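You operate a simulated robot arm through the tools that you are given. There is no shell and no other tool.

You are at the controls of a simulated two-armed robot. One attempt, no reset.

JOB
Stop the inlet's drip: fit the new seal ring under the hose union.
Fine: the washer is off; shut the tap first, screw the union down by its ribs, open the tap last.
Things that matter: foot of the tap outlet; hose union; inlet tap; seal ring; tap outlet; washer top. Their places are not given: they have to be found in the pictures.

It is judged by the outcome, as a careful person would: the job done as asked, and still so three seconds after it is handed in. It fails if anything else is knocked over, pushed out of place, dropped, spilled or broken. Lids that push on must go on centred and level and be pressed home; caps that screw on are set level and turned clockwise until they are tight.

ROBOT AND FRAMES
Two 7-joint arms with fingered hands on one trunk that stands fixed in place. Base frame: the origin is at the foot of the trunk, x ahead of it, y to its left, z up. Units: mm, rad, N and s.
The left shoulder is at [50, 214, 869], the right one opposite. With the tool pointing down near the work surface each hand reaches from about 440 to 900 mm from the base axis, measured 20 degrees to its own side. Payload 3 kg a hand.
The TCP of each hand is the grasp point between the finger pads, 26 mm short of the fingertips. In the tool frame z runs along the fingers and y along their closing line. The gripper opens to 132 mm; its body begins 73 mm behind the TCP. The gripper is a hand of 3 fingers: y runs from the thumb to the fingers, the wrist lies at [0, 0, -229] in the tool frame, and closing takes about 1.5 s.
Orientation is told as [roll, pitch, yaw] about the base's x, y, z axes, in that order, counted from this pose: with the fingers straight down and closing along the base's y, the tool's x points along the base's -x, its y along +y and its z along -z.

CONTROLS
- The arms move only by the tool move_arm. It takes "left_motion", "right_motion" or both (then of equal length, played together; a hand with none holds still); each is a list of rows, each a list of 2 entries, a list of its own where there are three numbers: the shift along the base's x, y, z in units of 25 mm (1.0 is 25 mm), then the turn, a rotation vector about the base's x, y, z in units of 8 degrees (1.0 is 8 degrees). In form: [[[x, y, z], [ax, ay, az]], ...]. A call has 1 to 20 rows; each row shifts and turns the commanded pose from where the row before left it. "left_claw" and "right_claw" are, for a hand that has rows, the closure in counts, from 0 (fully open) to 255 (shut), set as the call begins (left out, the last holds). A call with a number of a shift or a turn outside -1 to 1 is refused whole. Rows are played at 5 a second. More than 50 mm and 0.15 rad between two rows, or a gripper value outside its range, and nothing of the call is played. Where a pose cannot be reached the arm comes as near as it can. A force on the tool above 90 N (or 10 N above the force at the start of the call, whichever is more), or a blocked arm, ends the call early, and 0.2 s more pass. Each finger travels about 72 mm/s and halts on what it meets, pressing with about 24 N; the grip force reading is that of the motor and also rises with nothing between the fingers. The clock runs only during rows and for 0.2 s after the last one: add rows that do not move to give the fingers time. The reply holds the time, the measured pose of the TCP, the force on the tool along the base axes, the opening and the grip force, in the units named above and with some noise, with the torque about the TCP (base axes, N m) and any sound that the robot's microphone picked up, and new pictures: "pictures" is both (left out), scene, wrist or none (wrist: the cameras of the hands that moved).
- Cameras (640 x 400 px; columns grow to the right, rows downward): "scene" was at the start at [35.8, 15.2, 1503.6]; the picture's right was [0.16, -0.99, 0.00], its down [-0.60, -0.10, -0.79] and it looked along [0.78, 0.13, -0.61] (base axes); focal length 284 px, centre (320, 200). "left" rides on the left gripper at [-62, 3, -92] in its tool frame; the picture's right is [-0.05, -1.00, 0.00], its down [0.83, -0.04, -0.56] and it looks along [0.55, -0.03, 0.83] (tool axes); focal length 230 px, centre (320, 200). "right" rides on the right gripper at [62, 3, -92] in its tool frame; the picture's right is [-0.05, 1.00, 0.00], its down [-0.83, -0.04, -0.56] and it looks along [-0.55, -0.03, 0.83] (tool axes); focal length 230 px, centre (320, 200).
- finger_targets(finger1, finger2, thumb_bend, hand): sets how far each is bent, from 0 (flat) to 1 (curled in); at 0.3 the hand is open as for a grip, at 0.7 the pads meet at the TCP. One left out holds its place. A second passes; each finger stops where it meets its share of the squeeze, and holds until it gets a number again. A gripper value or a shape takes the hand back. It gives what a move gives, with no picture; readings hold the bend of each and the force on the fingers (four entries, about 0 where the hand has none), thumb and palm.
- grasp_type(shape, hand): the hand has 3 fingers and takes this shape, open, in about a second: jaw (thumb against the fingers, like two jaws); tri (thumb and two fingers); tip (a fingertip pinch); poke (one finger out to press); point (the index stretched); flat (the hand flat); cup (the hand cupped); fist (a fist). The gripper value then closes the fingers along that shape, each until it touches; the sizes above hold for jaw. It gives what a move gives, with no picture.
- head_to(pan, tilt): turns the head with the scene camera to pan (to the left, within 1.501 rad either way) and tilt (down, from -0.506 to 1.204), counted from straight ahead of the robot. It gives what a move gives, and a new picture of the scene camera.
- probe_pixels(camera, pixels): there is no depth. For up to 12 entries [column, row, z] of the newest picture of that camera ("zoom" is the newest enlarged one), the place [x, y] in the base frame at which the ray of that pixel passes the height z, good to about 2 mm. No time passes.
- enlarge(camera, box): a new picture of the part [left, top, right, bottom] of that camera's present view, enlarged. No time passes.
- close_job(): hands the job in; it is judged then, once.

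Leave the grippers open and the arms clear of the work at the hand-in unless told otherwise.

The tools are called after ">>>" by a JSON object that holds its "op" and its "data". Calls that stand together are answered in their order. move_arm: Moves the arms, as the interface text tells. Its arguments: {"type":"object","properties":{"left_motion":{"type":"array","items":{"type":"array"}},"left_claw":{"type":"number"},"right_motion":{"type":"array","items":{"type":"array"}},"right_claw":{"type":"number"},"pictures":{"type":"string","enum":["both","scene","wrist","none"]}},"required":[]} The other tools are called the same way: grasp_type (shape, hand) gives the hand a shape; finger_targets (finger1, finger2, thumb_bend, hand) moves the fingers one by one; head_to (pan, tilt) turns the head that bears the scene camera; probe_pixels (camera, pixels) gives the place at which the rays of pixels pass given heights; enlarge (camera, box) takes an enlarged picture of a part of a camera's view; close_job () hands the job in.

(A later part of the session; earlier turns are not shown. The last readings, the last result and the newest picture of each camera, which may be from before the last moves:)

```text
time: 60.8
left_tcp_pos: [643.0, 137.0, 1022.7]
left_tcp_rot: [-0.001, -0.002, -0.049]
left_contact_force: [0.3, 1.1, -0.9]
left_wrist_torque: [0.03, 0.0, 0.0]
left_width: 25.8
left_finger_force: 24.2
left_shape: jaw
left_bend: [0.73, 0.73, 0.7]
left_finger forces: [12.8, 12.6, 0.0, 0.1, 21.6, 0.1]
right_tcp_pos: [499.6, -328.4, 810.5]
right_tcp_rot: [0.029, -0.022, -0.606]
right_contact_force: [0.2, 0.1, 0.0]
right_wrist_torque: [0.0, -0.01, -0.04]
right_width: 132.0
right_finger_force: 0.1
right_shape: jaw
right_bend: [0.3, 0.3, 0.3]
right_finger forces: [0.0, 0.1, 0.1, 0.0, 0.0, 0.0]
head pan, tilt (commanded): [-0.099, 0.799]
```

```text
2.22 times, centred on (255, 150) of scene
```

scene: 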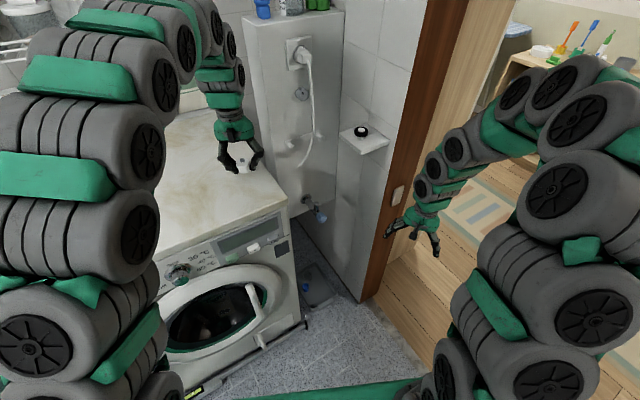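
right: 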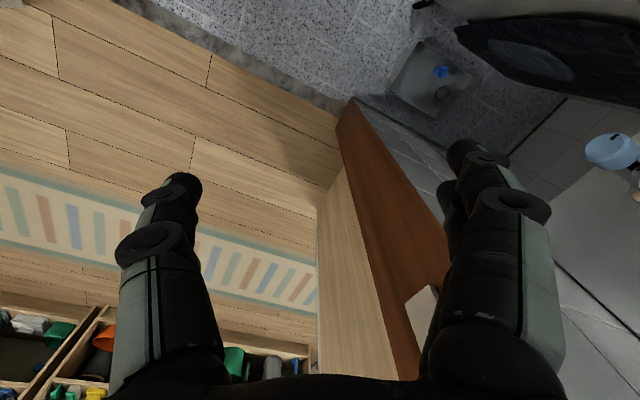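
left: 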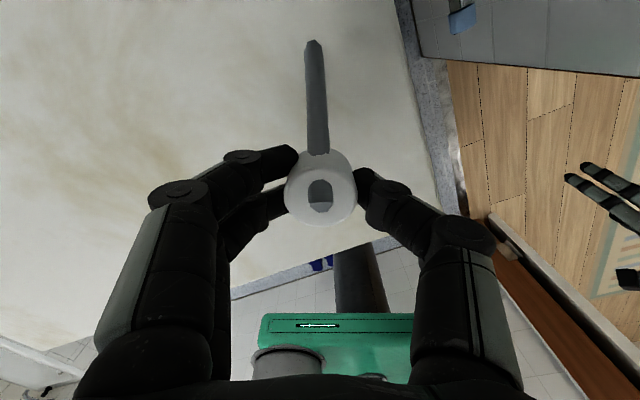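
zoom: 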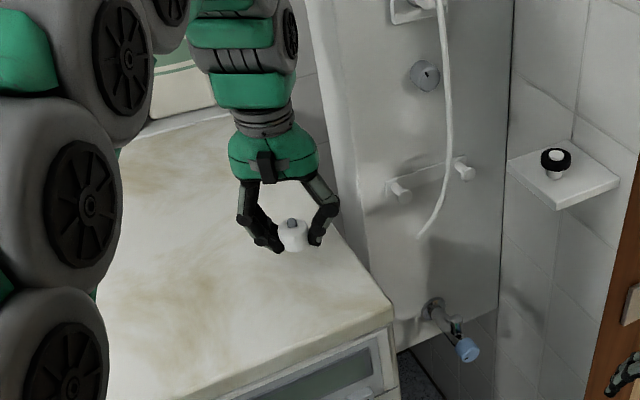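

The union is over the washer's top. I lower 45 mm, then creep down in 2 mm steps until I feel contact.

>>> {"op": "move_arm", "data": {"left_motion": [[[0, 0, -0.6], [0, 0, 0]], [[0, 0, -0.6], [0, 0, 0]], [[0, 0, -0.3], [0, 0, 0]], [[0, 0, -0.3], [0, 0, 0]]], "pictures": "both"}}

>>> {"op": "enlarge", "data": {"camera": "scene", "box": [200, 110, 300, 210]}}

>>> {"op": "enlarge", "data": {"camera": "left", "box": [220, 80, 420, 260]}}

```text
time: 61.8
left_tcp_pos: [643.1, 136.7, 977.4]
left_tcp_rot: [0.0, -0.002, -0.051]
left_contact_force: [0.8, 0.1, -0.1]
left_wrist_torque: [0.01, -0.04, -0.01]
left_width: 25.7
left_finger_force: 23.8
left_shape: jaw
left_bend: [0.73, 0.73, 0.7]
left_finger forces: [12.8, 12.6, 0.0, 0.0, 21.6, 0.0]
right_tcp_pos: [498.3, -328.5, 809.7]
right_tcp_rot: [0.027, -0.022, -0.603]
right_contact_force: [-0.2, -0.3, -0.6]
right_wrist_torque: [-0.01, 0.01, -0.02]
right_width: 131.8
right_finger_force: 0.0
right_shape: jaw
right_bend: [0.3, 0.3, 0.3]
right_finger forces: [0.0, 0.1, 0.0, 0.1, 0.0, 0.0]
head pan, tilt (commanded): [-0.099, 0.799]
```

scene: 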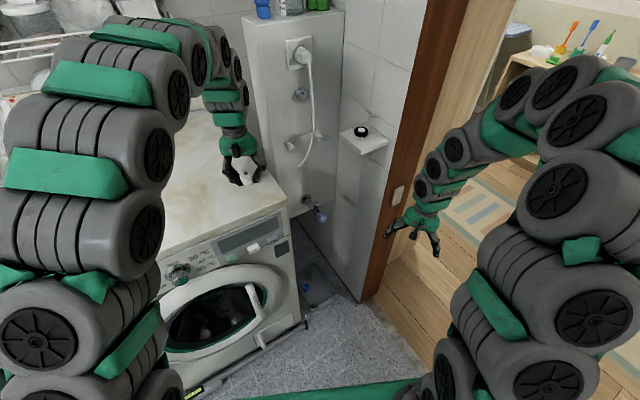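
left: 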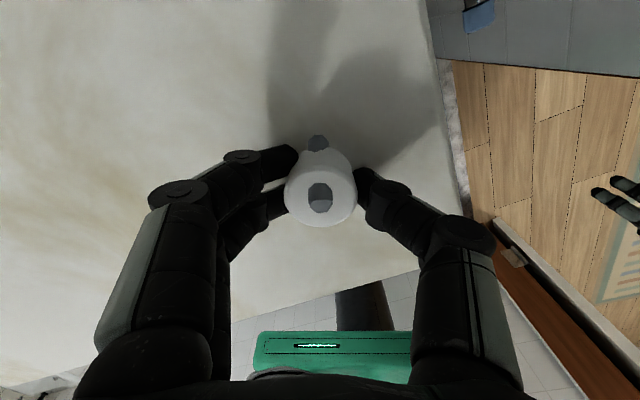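

```text
4.00 times, centred on (250, 160) of scene
```

zoom: 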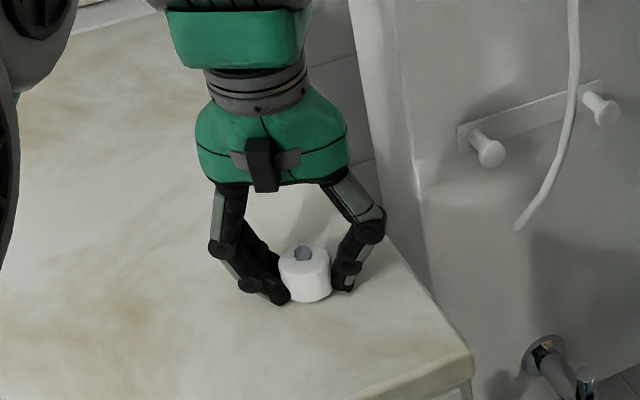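

```text
2.22 times, centred on (320, 170) of left
```

zoom: 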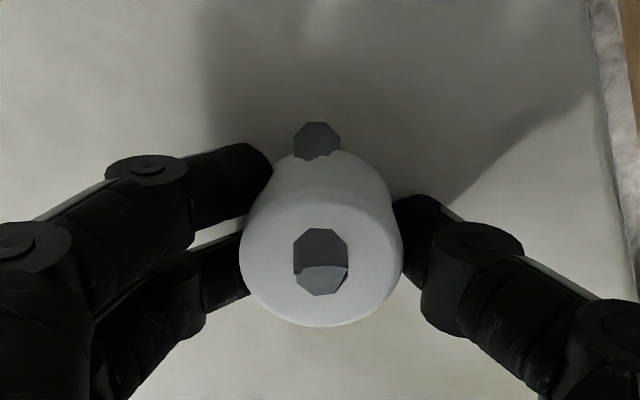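

Shadows show it is close. I creep down 3 mm per row.

>>> {"op": "move_arm", "data": {"left_motion": [[[0, 0, -0.12], [0, 0, 0]], [[0, 0, -0.12], [0, 0, 0]], [[0, 0, -0.12], [0, 0, 0]], [[0, 0, -0.12], [0, 0, 0]], [[0, 0, -0.12], [0, 0, 0]]], "pictures": "scene"}}

>>> {"op": "enlarge", "data": {"camera": "scene", "box": [220, 130, 290, 200]}}

```text
time: 62.6
left_tcp_pos: [645.7, 136.7, 975.2]
left_tcp_rot: [-0.002, -0.011, -0.05]
left_contact_force: [-8.6, 2.5, 34.1]
left_wrist_torque: [-0.04, 0.36, -0.03]
left_width: 30.7
left_finger_force: 24.1
left_shape: jaw
left_bend: [0.74, 0.74, 0.71]
left_finger forces: [23.3, 25.4, 0.0, 0.0, 42.4, 0.0]
right_tcp_pos: [499.4, -328.5, 809.5]
right_tcp_rot: [0.029, -0.023, -0.605]
right_contact_force: [0.5, -0.1, 0.0]
right_wrist_torque: [0.0, -0.02, -0.03]
right_width: 131.8
right_finger_force: 0.2
right_shape: jaw
right_bend: [0.3, 0.3, 0.3]
right_finger forces: [0.0, 0.1, 0.0, 0.1, 0.0, 0.1]
head pan, tilt (commanded): [-0.099, 0.799]
stopped in row 3 (left hand): the force on the tool passed its limit at 98 N (the readings are from after the stop); the commanded pose is now the measured one
```

scene: 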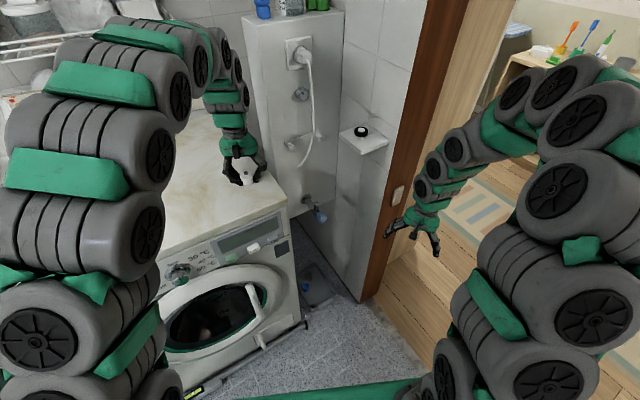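

```text
5.71 times, centred on (255, 165) of scene
```

zoom: 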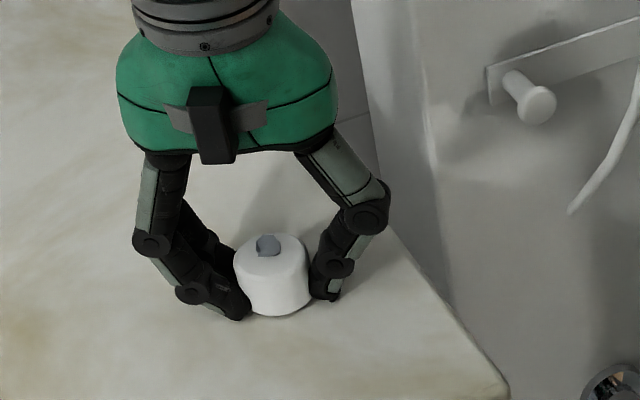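

Contact: the union (or fingertips) rests on the washer's top with the TCP near 974. I ease up 1.5 mm and check the force before letting go.

>>> {"op": "move_arm", "data": {"left_motion": [[[0, 0, 0.05], [0, 0, 0]], [[0, 0, 0], [0, 0, 0]]], "pictures": "wrist"}}

>>> {"op": "enlarge", "data": {"camera": "left", "box": [220, 80, 420, 260]}}

```text
time: 63.2
left_tcp_pos: [646.0, 136.1, 975.0]
left_tcp_rot: [0.002, -0.01, -0.049]
left_contact_force: [2.1, -0.8, 29.3]
left_wrist_torque: [-0.18, 0.02, -0.01]
left_width: 30.8
left_finger_force: 23.9
left_shape: jaw
left_bend: [0.74, 0.74, 0.71]
left_finger forces: [21.7, 23.6, 0.0, 0.1, 42.7, 0.0]
right_tcp_pos: [499.7, -328.8, 807.9]
right_tcp_rot: [0.029, -0.023, -0.607]
right_contact_force: [-0.7, 0.1, -0.3]
right_wrist_torque: [-0.02, 0.02, 0.03]
right_width: 131.9
right_finger_force: 0.0
right_shape: jaw
right_bend: [0.3, 0.3, 0.3]
right_finger forces: [0.1, 0.1, 0.0, 0.1, 0.0, 0.0]
head pan, tilt (commanded): [-0.099, 0.799]
```

left: 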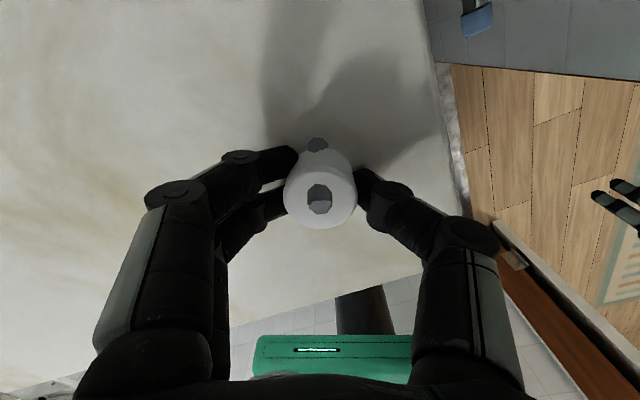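

```text
2.22 times, centred on (320, 170) of left
```

zoom: 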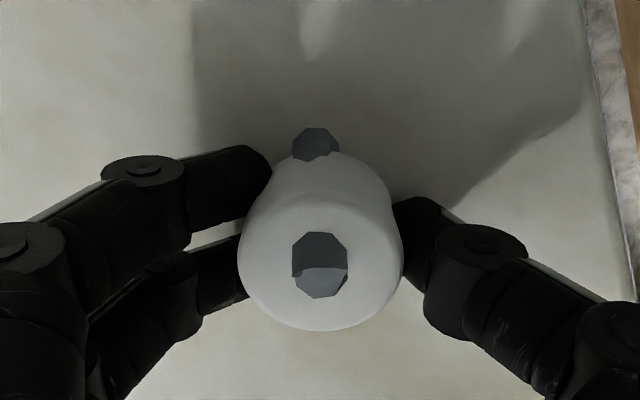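

Still 29 N up through the flexed fingers. I ease up in small steps.

>>> {"op": "move_arm", "data": {"left_motion": [[[0, 0, 0.05], [0, 0, 0]], [[0, 0, 0.05], [0, 0, 0]]], "pictures": "none"}}

```text
time: 63.8
left_tcp_pos: [644.4, 136.3, 975.4]
left_tcp_rot: [0.0, -0.008, -0.05]
left_contact_force: [2.4, -1.4, 9.4]
left_wrist_torque: [-0.13, -0.01, 0.01]
left_width: 28.7
left_finger_force: 23.2
left_shape: jaw
left_bend: [0.74, 0.74, 0.71]
left_finger forces: [15.9, 16.7, 0.0, 0.0, 28.1, 0.1]
right_tcp_pos: [499.7, -327.2, 809.6]
right_tcp_rot: [0.029, -0.023, -0.604]
right_contact_force: [0.2, 0.6, -0.5]
right_wrist_torque: [0.02, 0.04, 0.0]
right_width: 132.0
right_finger_force: 0.1
right_shape: jaw
right_bend: [0.3, 0.3, 0.3]
right_finger forces: [0.0, 0.0, 0.1, 0.1, 0.1, 0.0]
head pan, tilt (commanded): [-0.099, 0.799]
```

9 N now: it rests on the top. I open the left hand to about 80 mm.

>>> {"op": "move_arm", "data": {"left_motion": [[[0, 0, 0], [0, 0, 0]], [[0, 0, 0], [0, 0, 0]], [[0, 0, 0], [0, 0, 0]], [[0, 0, 0], [0, 0, 0]]], "left_claw": 100, "pictures": "both"}}

>>> {"op": "enlarge", "data": {"camera": "scene", "box": [220, 130, 290, 200]}}

>>> {"op": "enlarge", "data": {"camera": "left", "box": [220, 80, 420, 260]}}

```text
time: 64.8
left_tcp_pos: [643.5, 136.9, 976.0]
left_tcp_rot: [-0.001, -0.008, -0.05]
left_contact_force: [-0.5, -2.4, 6.2]
left_wrist_torque: [0.19, 0.03, 0.04]
left_width: 77.0
left_finger_force: 0.1
left_shape: jaw
left_bend: [0.72, 0.73, 0.71]
left_finger forces: [2.0, 4.0, 0.1, 0.1, 0.0, 0.0]
right_tcp_pos: [499.2, -327.6, 809.1]
right_tcp_rot: [0.028, -0.021, -0.606]
right_contact_force: [0.2, 0.8, -0.2]
right_wrist_torque: [-0.03, -0.02, 0.02]
right_width: 132.1
right_finger_force: 0.2
right_shape: jaw
right_bend: [0.3, 0.3, 0.3]
right_finger forces: [0.0, 0.0, 0.1, 0.0, 0.0, 0.0]
head pan, tilt (commanded): [-0.099, 0.799]
```

scene: 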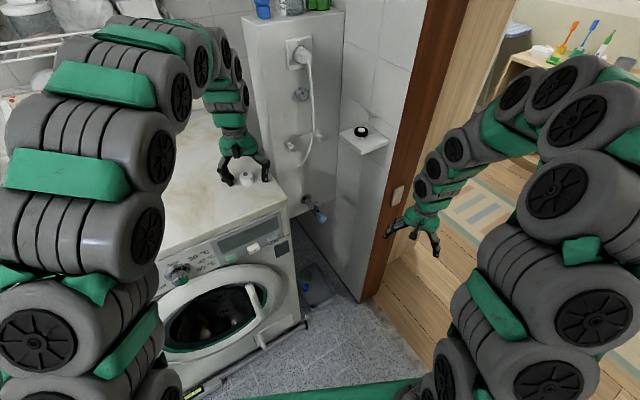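
left: 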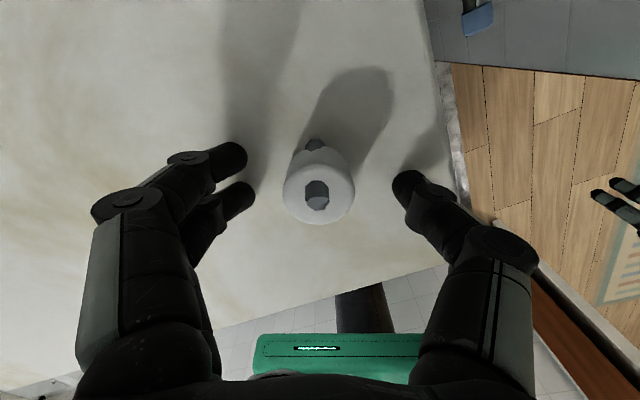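

```text
5.71 times, centred on (255, 165) of scene
```

zoom: 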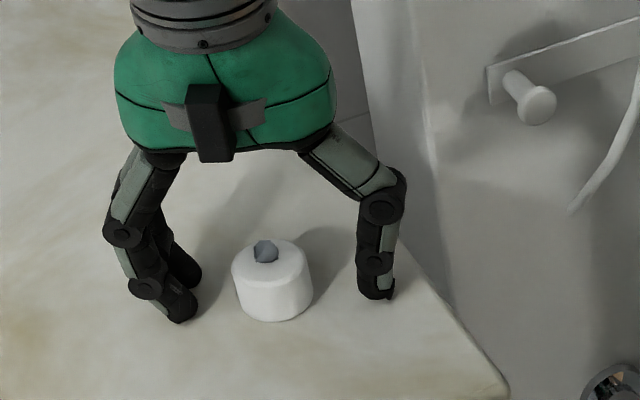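

```text
2.22 times, centred on (320, 170) of left
```

zoom: 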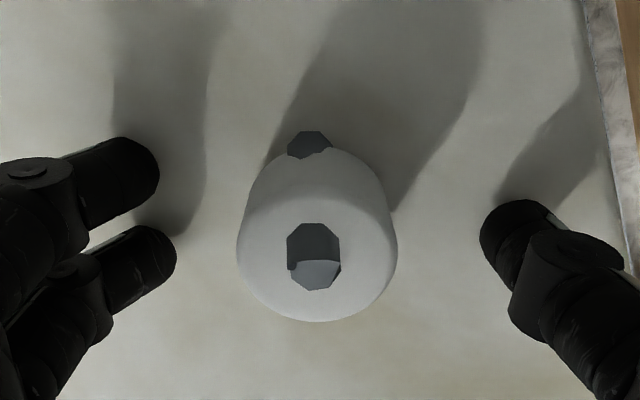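

The union stands upright on the washer's top at about (643,136). I lift the left hand straight up off it and move it away to the left.

>>> {"op": "move_arm", "data": {"left_motion": [[[0, 0, 0.4], [0, 0, 0]], [[0, 0, 1], [0, 0, 0]], [[0, 0, 1], [0, 0, 0]], [[0, 0, 1], [0, 0, 0]], [[0, 0, 1], [0, 0, 0]], [[0, 0, 1], [0, 0, 0]], [[-0.6, 0.9, 0.3], [0, 0, 0]], [[-0.6, 0.9, 0.3], [0, 0, 0]], [[-0.6, 0.9, 0.3], [0, 0, 0]], [[-0.6, 0.9, 0.3], [0, 0, 0]], [[-0.6, 0.9, 0.3], [0, 0, 0]]], "pictures": "both"}}

>>> {"op": "enlarge", "data": {"camera": "scene", "box": [220, 130, 290, 200]}}

>>> {"op": "enlarge", "data": {"camera": "scene", "box": [295, 185, 335, 225]}}

```text
time: 67.2
left_tcp_pos: [569.1, 249.0, 1149.6]
left_tcp_rot: [-0.003, -0.008, -0.051]
left_contact_force: [0.1, -0.2, 0.1]
left_wrist_torque: [-0.02, 0.01, 0.02]
left_width: 80.0
left_finger_force: 0.1
left_shape: jaw
left_bend: [0.71, 0.71, 0.71]
left_finger forces: [0.1, 0.0, 0.1, 0.0, 0.0, 0.0]
right_tcp_pos: [500.7, -327.8, 808.4]
right_tcp_rot: [0.028, -0.022, -0.606]
right_contact_force: [0.0, 0.4, 0.9]
right_wrist_torque: [0.02, 0.0, -0.01]
right_width: 131.8
right_finger_force: 0.2
right_shape: jaw
right_bend: [0.3, 0.3, 0.3]
right_finger forces: [0.0, 0.0, 0.0, 0.1, 0.1, 0.1]
head pan, tilt (commanded): [-0.099, 0.799]
```

scene: 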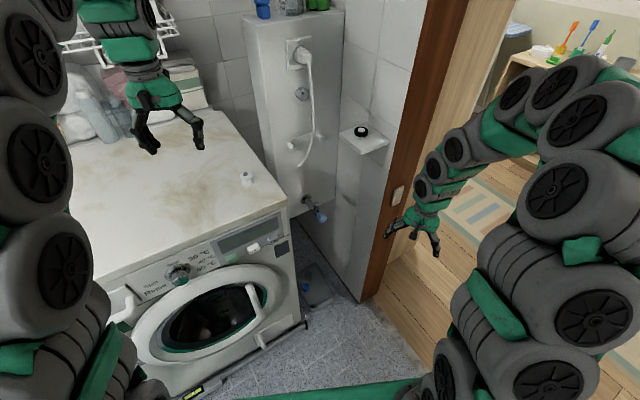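
left: 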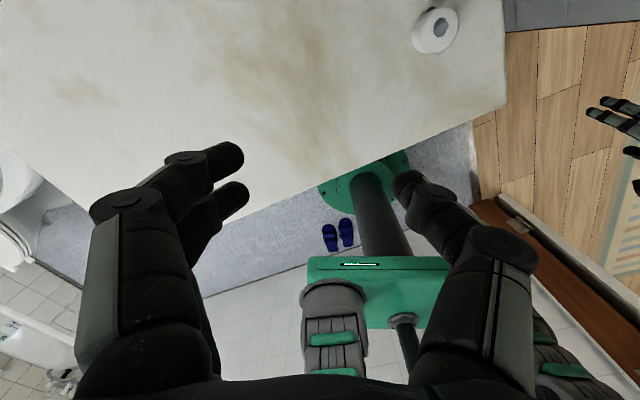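

```text
5.71 times, centred on (255, 165) of scene
```

zoom: 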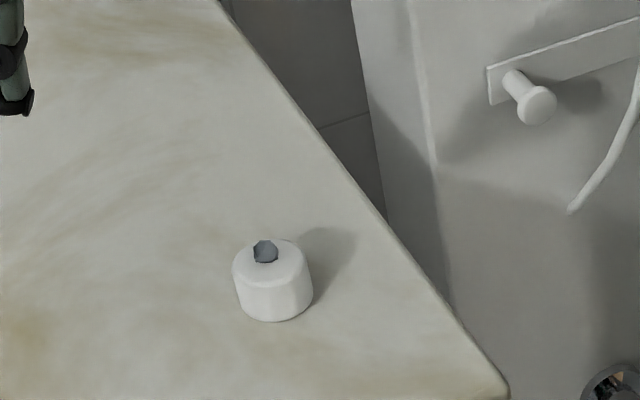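

```text
10.00 times, centred on (315, 205) of scene
```

zoom: 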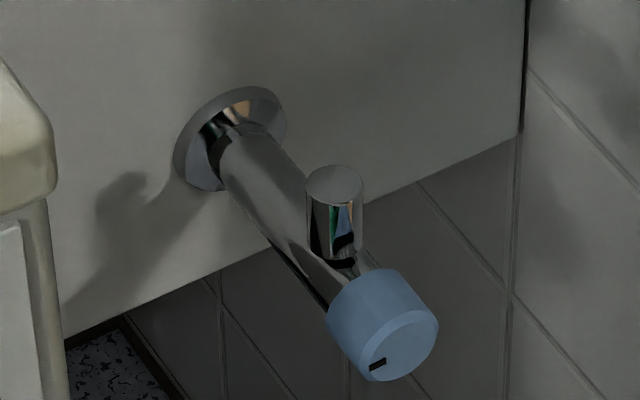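

The union stands safely. The bare outlet is an upright chrome peg. I zoom strongly on the outlet and the ring to gauge diameters and heights.

>>> {"op": "enlarge", "data": {"camera": "scene", "box": [311, 198, 323, 216]}}

>>> {"op": "enlarge", "data": {"camera": "scene", "box": [350, 120, 374, 144]}}

```text
16.00 times, centred on (317, 207) of scene
```

zoom: 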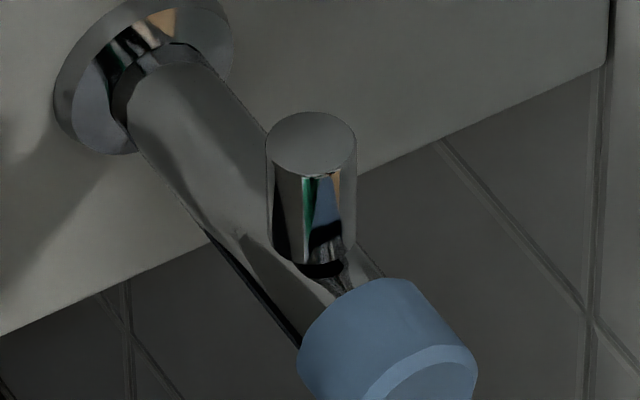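

```text
16.00 times, centred on (362, 132) of scene
```

zoom: 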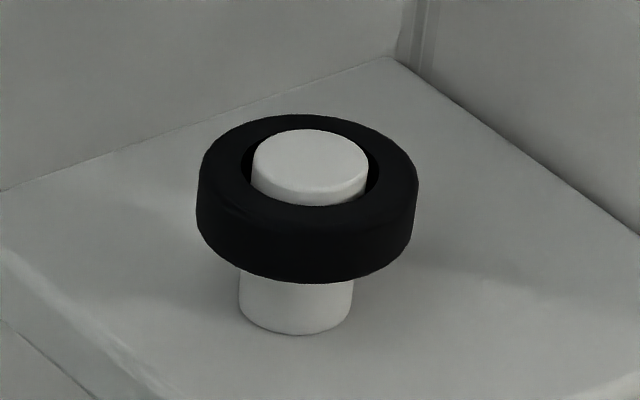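

The outlet measures about 21.6 mm across, the ring about 39 mm outside and 24.7 mm inside, 10.5 mm thick, sitting at z≈1047–1058 near the post's top. I will take the ring with the right hand tilted 45° forward, fingers left and right of it. First I raise the right hand and yaw it square to the tap's direction, with a 60 mm opening.

>>> {"op": "move_arm", "data": {"right_motion": [[[0, 0, 1], [0, 0, 1]], [[0, 0, 1], [0, 0, 1]], [[0, 0, 1], [0, 0, 1]], [[0, 0, 1], [0, 0, 1]], [[0, 0, 1], [0, 0, 1]], [[0, 0, 1], [0, 0, 1]], [[0, 0, 1], [0, 0, 1]], [[0, 0, 1], [0, 0, 0.35]], [[0, 0, 1], [0, 0, 0]], [[0, 0, 1], [0, 0, 0]], [[0, 0, 1], [0, 0, 0]], [[0, 0, 1], [0, 0, 0]], [[0, 0, 1], [0, 0, 0]]], "right_claw": 140, "pictures": "both"}}

```text
time: 70.0
left_tcp_pos: [571.1, 248.6, 1150.0]
left_tcp_rot: [0.001, -0.007, -0.052]
left_contact_force: [0.0, 0.3, -0.3]
left_wrist_torque: [-0.01, 0.02, 0.01]
left_width: 79.8
left_finger_force: 0.1
left_shape: jaw
left_bend: [0.71, 0.71, 0.71]
left_finger forces: [0.0, 0.0, 0.0, 0.1, 0.0, 0.0]
right_tcp_pos: [497.9, -326.1, 1132.8]
right_tcp_rot: [0.028, -0.024, 0.422]
right_contact_force: [0.3, -0.4, -0.4]
right_wrist_torque: [-0.02, -0.01, 0.03]
right_width: 60.0
right_finger_force: 0.0
right_shape: jaw
right_bend: [0.73, 0.73, 0.7]
right_finger forces: [0.0, 0.0, 0.1, 0.0, 0.0, 0.1]
head pan, tilt (commanded): [-0.099, 0.799]
```

scene: 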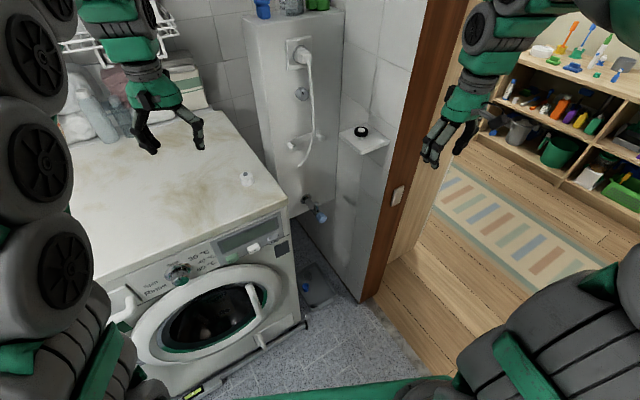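
right: 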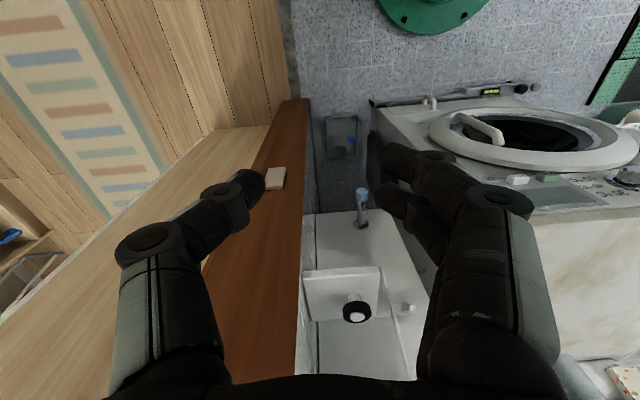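

The right hand is square to the tap's direction. I tilt it 45° forward while moving to a place behind and above the ring.

>>> {"op": "move_arm", "data": {"right_motion": [[[0.8, 0.6, 0.06], [0.41, -0.912, 0]], [[0.8, 0.6, 0.06], [0.41, -0.912, 0]], [[0.8, 0.6, 0.06], [0.41, -0.912, 0]], [[0.8, 0.6, 0.06], [0.41, -0.912, 0]], [[0.8, 0.6, 0.06], [0.41, -0.912, 0]], [[0.8, 0.6, 0.06], [0.255, -0.566, 0]]], "pictures": "both"}}

>>> {"op": "enlarge", "data": {"camera": "scene", "box": [300, 40, 460, 220]}}

```text
time: 71.4
left_tcp_pos: [570.5, 249.2, 1149.2]
left_tcp_rot: [0.001, -0.007, -0.051]
left_contact_force: [-0.2, 0.4, -0.1]
left_wrist_torque: [0.0, -0.01, -0.01]
left_width: 79.7
left_finger_force: 0.2
left_shape: jaw
left_bend: [0.71, 0.71, 0.71]
left_finger forces: [0.1, 0.1, 0.0, 0.0, 0.0, 0.0]
right_tcp_pos: [620.4, -237.3, 1144.3]
right_tcp_rot: [0.031, -0.811, 0.423]
right_contact_force: [-0.9, -0.3, -1.4]
right_wrist_torque: [0.01, 0.0, -0.02]
right_width: 60.1
right_finger_force: 0.1
right_shape: jaw
right_bend: [0.73, 0.73, 0.7]
right_finger forces: [0.0, 0.0, 0.1, 0.0, 0.0, 0.0]
head pan, tilt (commanded): [-0.099, 0.799]
```

scene: 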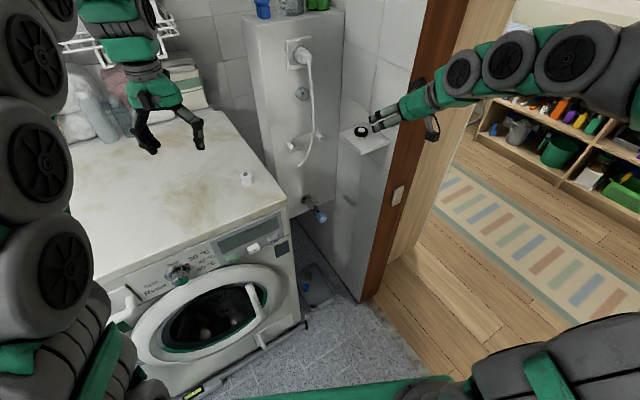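
right: 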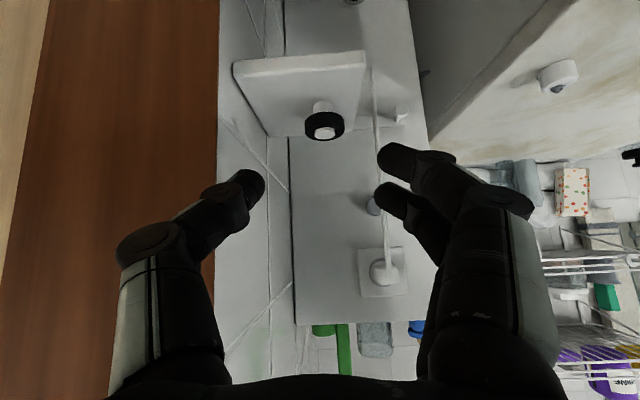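

```text
2.22 times, centred on (380, 130) of scene
```

zoom: 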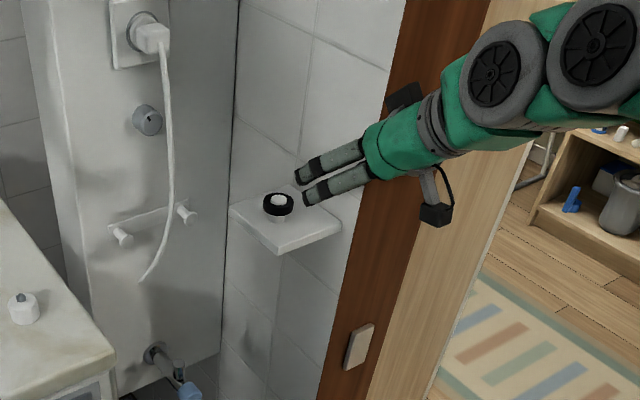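

The hand is behind and above the ring, which sits midway between thumb and fingers in the hand's view at (325,125). I measure the ring's centre precisely here.

>>> {"op": "enlarge", "data": {"camera": "right", "box": [280, 80, 370, 160]}}

>>> {"op": "probe_pixels", "data": {"camera": "right", "pixels": [[325, 127, 1058], [325, 127, 1052], [325, 133, 1060]]}}

>>> {"op": "probe_pixels", "data": {"camera": "scene", "pixels": [[361.3, 130.3, 1058], [361.3, 130.3, 1055], [361.3, 130.3, 1061]]}}

```text
5.00 times, centred on (325, 120) of right
```

zoom: 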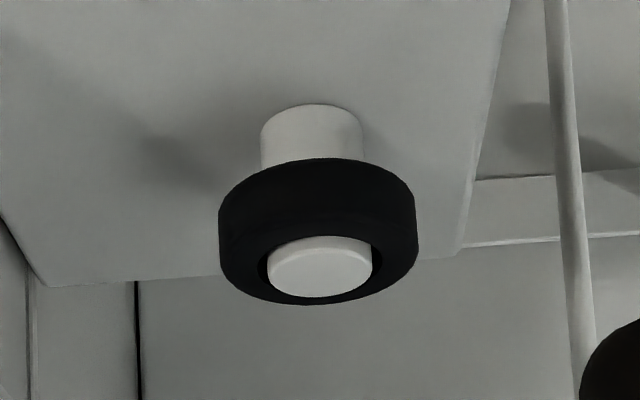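

```text
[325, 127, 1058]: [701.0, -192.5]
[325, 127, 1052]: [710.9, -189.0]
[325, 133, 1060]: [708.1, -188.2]
```

```text
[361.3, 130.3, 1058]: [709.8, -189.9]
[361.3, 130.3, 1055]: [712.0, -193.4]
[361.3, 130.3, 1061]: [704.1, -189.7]
```

>>> {"op": "probe_pixels", "data": {"camera": "right", "pixels": [[324.8, 129.8, 1056], [324.8, 129.8, 1058], [324.8, 129.8, 1060], [325, 133.4, 1060], [325, 133.4, 1062]]}}

>>> {"op": "probe_pixels", "data": {"camera": "scene", "pixels": [[361.1, 130.2, 1056], [361.1, 130.2, 1058], [361.1, 130.2, 1060]]}}

```text
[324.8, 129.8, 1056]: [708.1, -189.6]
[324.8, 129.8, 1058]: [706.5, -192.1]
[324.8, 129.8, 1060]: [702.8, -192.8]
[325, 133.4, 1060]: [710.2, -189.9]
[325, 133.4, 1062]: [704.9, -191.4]
```

```text
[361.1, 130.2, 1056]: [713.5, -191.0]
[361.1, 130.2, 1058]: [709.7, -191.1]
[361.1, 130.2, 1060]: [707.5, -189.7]
```

Ring centre ≈ (709.5,-190.7), mid-height 1052. I advance along the tool axis to 25 mm short of the grasp point.

>>> {"op": "move_arm", "data": {"right_motion": [[[0.651, 0.345, -0.668], [0, 0, 0]], [[0.651, 0.345, -0.668], [0, 0, 0]], [[0.651, 0.345, -0.668], [0, 0, 0]], [[0.651, 0.345, -0.668], [0, 0, 0]]], "pictures": "both"}}

>>> {"op": "enlarge", "data": {"camera": "right", "box": [220, 90, 430, 240]}}

>>> {"op": "enlarge", "data": {"camera": "scene", "box": [330, 90, 400, 160]}}

```text
time: 72.4
left_tcp_pos: [571.0, 248.6, 1149.1]
left_tcp_rot: [0.0, -0.007, -0.051]
left_contact_force: [0.2, -0.3, 0.4]
left_wrist_torque: [-0.04, 0.01, -0.01]
left_width: 80.1
left_finger_force: 0.0
left_shape: jaw
left_bend: [0.71, 0.71, 0.71]
left_finger forces: [0.1, 0.0, 0.0, 0.0, 0.0, 0.0]
right_tcp_pos: [684.6, -203.5, 1077.0]
right_tcp_rot: [0.029, -0.807, 0.42]
right_contact_force: [-3.9, 4.2, 0.3]
right_wrist_torque: [-0.16, -0.07, -0.25]
right_width: 58.9
right_finger_force: 0.1
right_shape: jaw
right_bend: [0.73, 0.73, 0.7]
right_finger forces: [0.1, 0.1, 0.0, 0.1, 5.1, 0.0]
head pan, tilt (commanded): [-0.099, 0.799]
```

scene: 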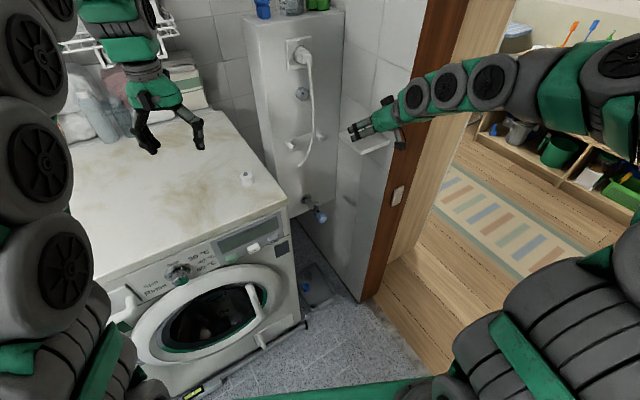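
right: 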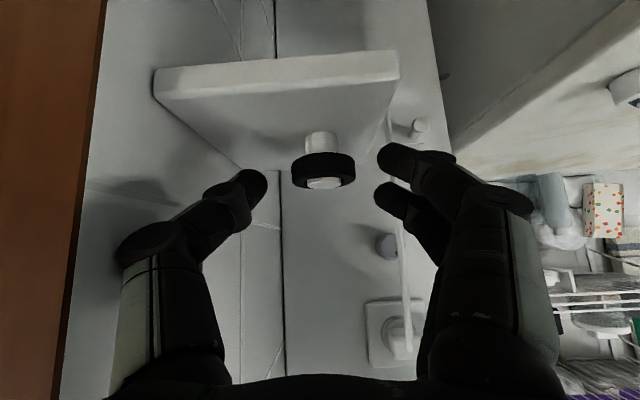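

```text
2.67 times, centred on (325, 165) of right
```

zoom: 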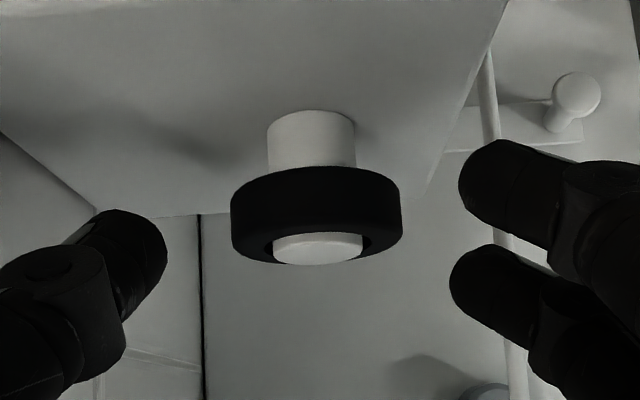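

```text
5.71 times, centred on (365, 125) of scene
```

zoom: 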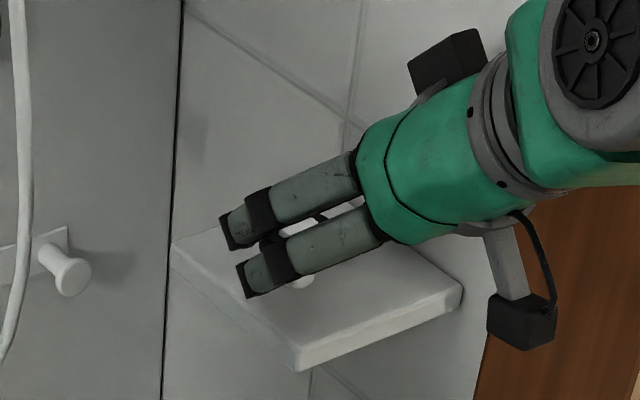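

The thumb's knuckle just brushes the side wall (5 N). I narrow the opening to about 52 mm and shift 4 mm to the left.

>>> {"op": "move_arm", "data": {"right_motion": [[[-0.066, 0.146, 0], [0, 0, 0]], [[0, 0, 0], [0, 0, 0]], [[0, 0, 0], [0, 0, 0]]], "right_claw": 155, "pictures": "wrist"}}

>>> {"op": "enlarge", "data": {"camera": "right", "box": [220, 90, 430, 240]}}

```text
time: 73.2
left_tcp_pos: [569.1, 248.6, 1148.9]
left_tcp_rot: [-0.001, -0.009, -0.05]
left_contact_force: [0.0, -0.2, -0.5]
left_wrist_torque: [-0.01, 0.01, -0.01]
left_width: 79.8
left_finger_force: 0.0
left_shape: jaw
left_bend: [0.71, 0.71, 0.71]
left_finger forces: [0.0, 0.0, 0.0, 0.0, 0.0, 0.0]
right_tcp_pos: [683.0, -200.4, 1077.1]
right_tcp_rot: [0.03, -0.806, 0.42]
right_contact_force: [0.2, 0.4, -0.3]
right_wrist_torque: [-0.01, 0.0, 0.02]
right_width: 52.3
right_finger_force: 0.1
right_shape: jaw
right_bend: [0.73, 0.73, 0.7]
right_finger forces: [0.0, 0.1, 0.0, 0.0, 0.0, 0.1]
head pan, tilt (commanded): [-0.099, 0.799]
```

right: 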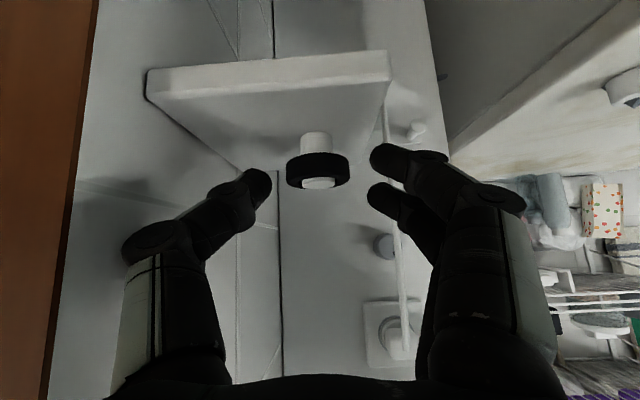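

```text
2.67 times, centred on (325, 165) of right
```

zoom: 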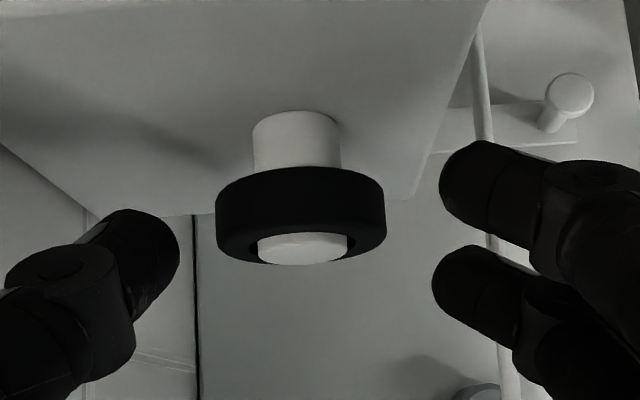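

No contact now. I advance the last 25 mm in small steps.

>>> {"op": "move_arm", "data": {"right_motion": [[[0.216, 0.109, -0.229], [0, 0, 0]], [[0.216, 0.109, -0.229], [0, 0, 0]], [[0.216, 0.109, -0.229], [0, 0, 0]]], "pictures": "both"}}

>>> {"op": "enlarge", "data": {"camera": "right", "box": [220, 110, 430, 260]}}

>>> {"op": "enlarge", "data": {"camera": "scene", "box": [330, 90, 400, 160]}}

```text
time: 74.0
left_tcp_pos: [569.7, 248.9, 1149.1]
left_tcp_rot: [0.0, -0.008, -0.05]
left_contact_force: [-1.2, 0.2, 0.4]
left_wrist_torque: [0.0, 0.01, 0.01]
left_width: 79.9
left_finger_force: 0.0
left_shape: jaw
left_bend: [0.71, 0.71, 0.71]
left_finger forces: [0.0, 0.0, 0.0, 0.0, 0.0, 0.0]
right_tcp_pos: [700.0, -192.0, 1060.1]
right_tcp_rot: [0.028, -0.806, 0.42]
right_contact_force: [-7.5, -2.0, 13.0]
right_wrist_torque: [0.42, 0.34, 0.23]
right_width: 53.1
right_finger_force: 0.0
right_shape: jaw
right_bend: [0.75, 0.73, 0.7]
right_finger forces: [13.9, 0.0, 0.0, 0.1, 0.1, 0.1]
head pan, tilt (commanded): [-0.099, 0.799]
```

scene: 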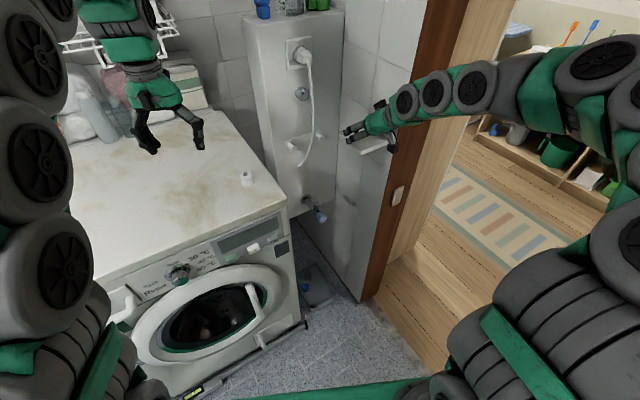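
right: 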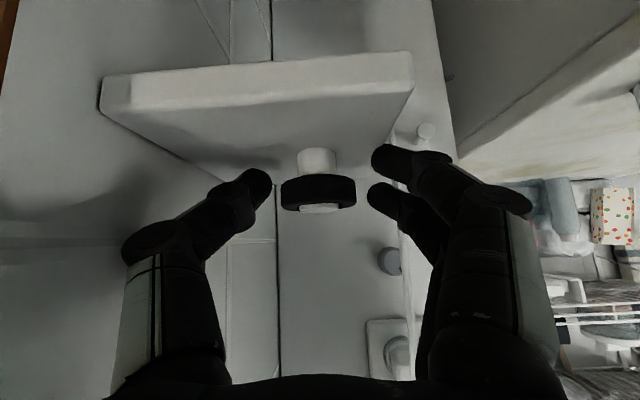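

```text
2.67 times, centred on (325, 185) of right
```

zoom: 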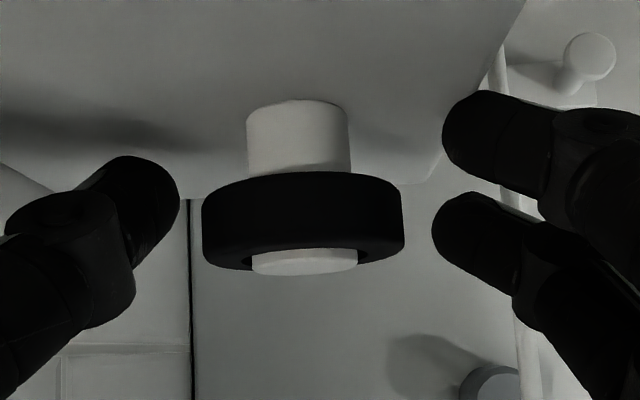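

```text
5.71 times, centred on (365, 125) of scene
```

zoom: 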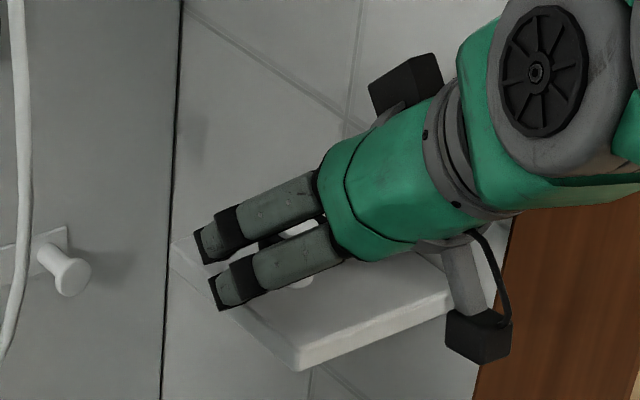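

One finger rests on the shelf edge (14 N): at this 45° tilt the two fingers are too far apart in height for the thin ring. I back out along the tool axis and come in steeper, at about 15° tilt.

>>> {"op": "move_arm", "data": {"right_motion": [[[-0.518, -0.261, 0.55], [0, 0, 0]], [[-0.518, -0.261, 0.55], [0, 0, 0]], [[-0.518, -0.261, 0.55], [0, 0, 0]], [[0.318, 0.159, 0.3], [-0.398, 0.885, 0]], [[0.318, 0.159, 0.3], [-0.398, 0.885, 0]], [[0.318, 0.159, 0.3], [-0.398, 0.885, 0]], [[0.318, 0.159, 0.3], [-0.398, 0.885, 0]]], "pictures": "both"}}

>>> {"op": "enlarge", "data": {"camera": "right", "box": [220, 90, 430, 240]}}

>>> {"op": "enlarge", "data": {"camera": "scene", "box": [330, 60, 420, 160]}}

```text
time: 75.6
left_tcp_pos: [570.2, 248.4, 1148.6]
left_tcp_rot: [0.0, -0.008, -0.051]
left_contact_force: [-0.1, 0.4, 0.7]
left_wrist_torque: [0.02, 0.02, 0.03]
left_width: 79.9
left_finger_force: 0.2
left_shape: jaw
left_bend: [0.71, 0.71, 0.71]
left_finger forces: [0.0, 0.0, 0.1, 0.0, 0.1, 0.0]
right_tcp_pos: [690.3, -194.7, 1132.1]
right_tcp_rot: [0.029, -0.265, 0.42]
right_contact_force: [0.9, 0.0, 0.1]
right_wrist_torque: [0.01, 0.01, 0.0]
right_width: 52.1
right_finger_force: 0.1
right_shape: jaw
right_bend: [0.73, 0.73, 0.7]
right_finger forces: [0.1, 0.0, 0.1, 0.1, 0.0, 0.1]
head pan, tilt (commanded): [-0.099, 0.799]
```

scene: 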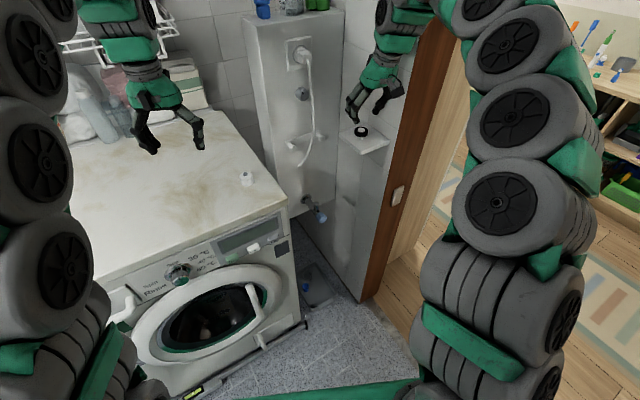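
right: 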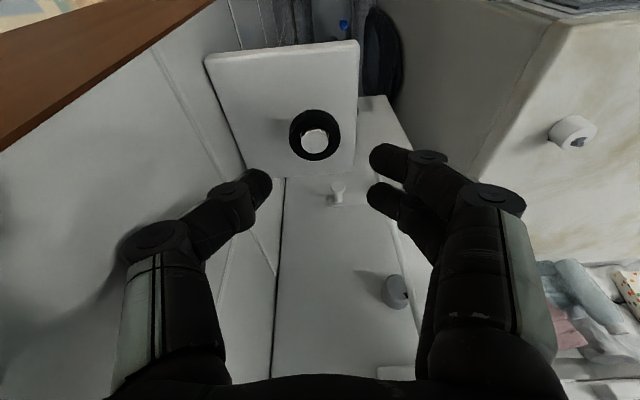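

```text
2.67 times, centred on (325, 165) of right
```

zoom: 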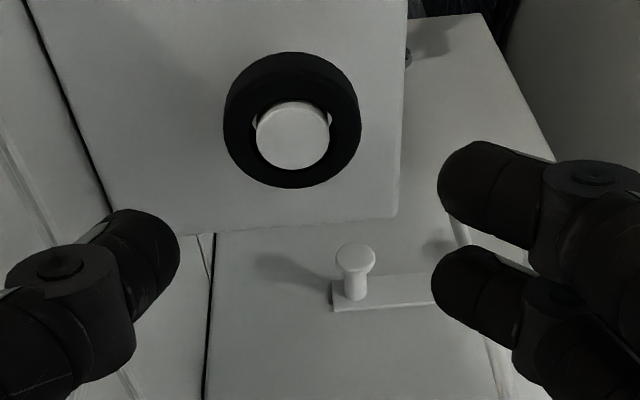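

```text
4.00 times, centred on (375, 110) of scene
```

zoom: 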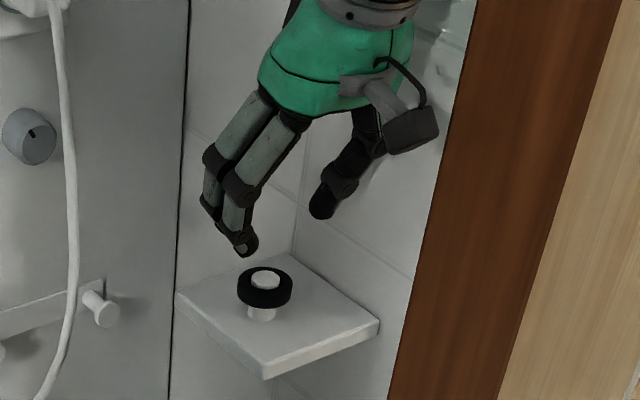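

Now the view down onto the ring is better; I check its centre from pixel (314.5,135).

>>> {"op": "probe_pixels", "data": {"camera": "right", "pixels": [[314.5, 135, 1053], [314.5, 135, 1057], [314.7, 139.3, 1060]]}}

```text
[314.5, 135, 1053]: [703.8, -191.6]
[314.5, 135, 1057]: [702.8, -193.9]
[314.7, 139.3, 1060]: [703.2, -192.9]
```

>>> {"op": "enlarge", "data": {"camera": "right", "box": [284, 112, 344, 162]}}

>>> {"op": "probe_pixels", "data": {"camera": "right", "pixels": [[206, 53, 1030], [355, 42, 1030], [355, 175, 1030], [314.7, 139.3, 1058], [314.7, 139.3, 1062]]}}

>>> {"op": "enlarge", "data": {"camera": "scene", "box": [350, 120, 374, 144]}}

```text
8.00 times, centred on (314, 137) of right
```

zoom: 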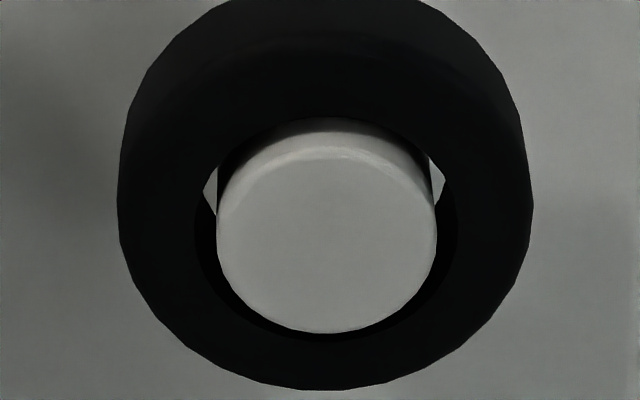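

```text
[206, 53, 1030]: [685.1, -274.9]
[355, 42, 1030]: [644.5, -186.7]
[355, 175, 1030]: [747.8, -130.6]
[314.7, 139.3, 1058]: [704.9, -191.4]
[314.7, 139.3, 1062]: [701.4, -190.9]
```

```text
16.00 times, centred on (362, 132) of scene
```

zoom: 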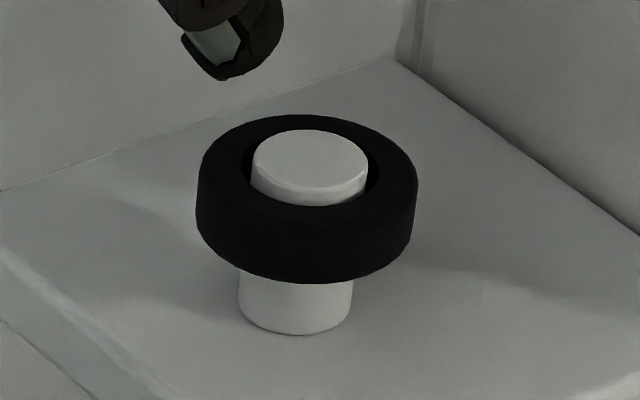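

Combined, the ring's centre is about (706.5,-191), its top near 1059. I come down along the tool axis to the grasp height in two steps.

>>> {"op": "move_arm", "data": {"right_motion": [[[0.155, 0.059, -0.6], [0, 0, 0]], [[0.155, 0.059, -0.6], [0, 0, 0]], [[0.1, 0.04, -0.6], [0, 0, 0]]], "pictures": "both"}}

>>> {"op": "enlarge", "data": {"camera": "right", "box": [220, 110, 430, 260]}}

>>> {"op": "enlarge", "data": {"camera": "scene", "box": [330, 80, 400, 160]}}

```text
time: 76.4
left_tcp_pos: [569.9, 248.3, 1148.0]
left_tcp_rot: [0.001, -0.009, -0.05]
left_contact_force: [0.2, -0.7, -0.6]
left_wrist_torque: [-0.03, 0.02, -0.03]
left_width: 79.6
left_finger_force: 0.1
left_shape: jaw
left_bend: [0.71, 0.71, 0.71]
left_finger forces: [0.0, 0.0, 0.0, 0.1, 0.0, 0.0]
right_tcp_pos: [703.6, -193.0, 1085.2]
right_tcp_rot: [0.029, -0.262, 0.421]
right_contact_force: [-0.4, 0.5, -0.4]
right_wrist_torque: [0.01, 0.01, -0.02]
right_width: 52.4
right_finger_force: 0.0
right_shape: jaw
right_bend: [0.73, 0.73, 0.7]
right_finger forces: [0.1, 0.0, 0.2, 0.1, 0.1, 0.0]
head pan, tilt (commanded): [-0.099, 0.799]
```

scene: 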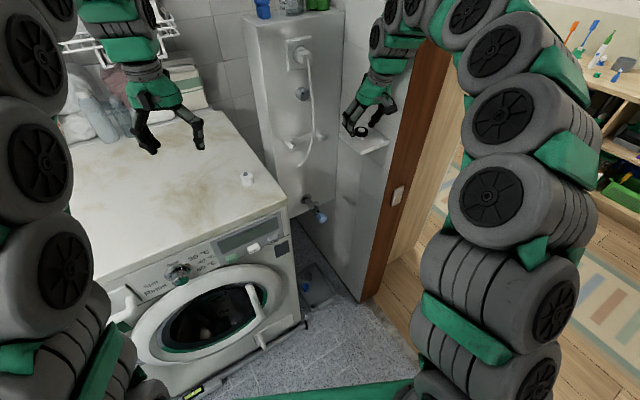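
right: 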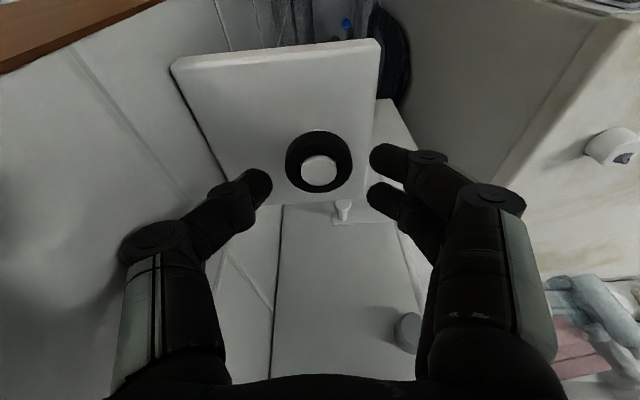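

```text
2.67 times, centred on (325, 185) of right
```

zoom: 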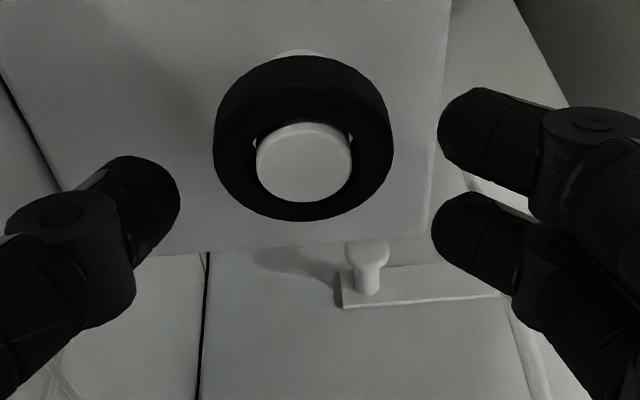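

```text
5.00 times, centred on (365, 120) of scene
```

zoom: 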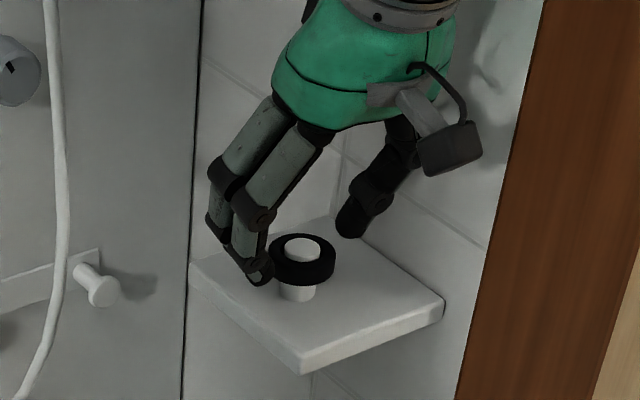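

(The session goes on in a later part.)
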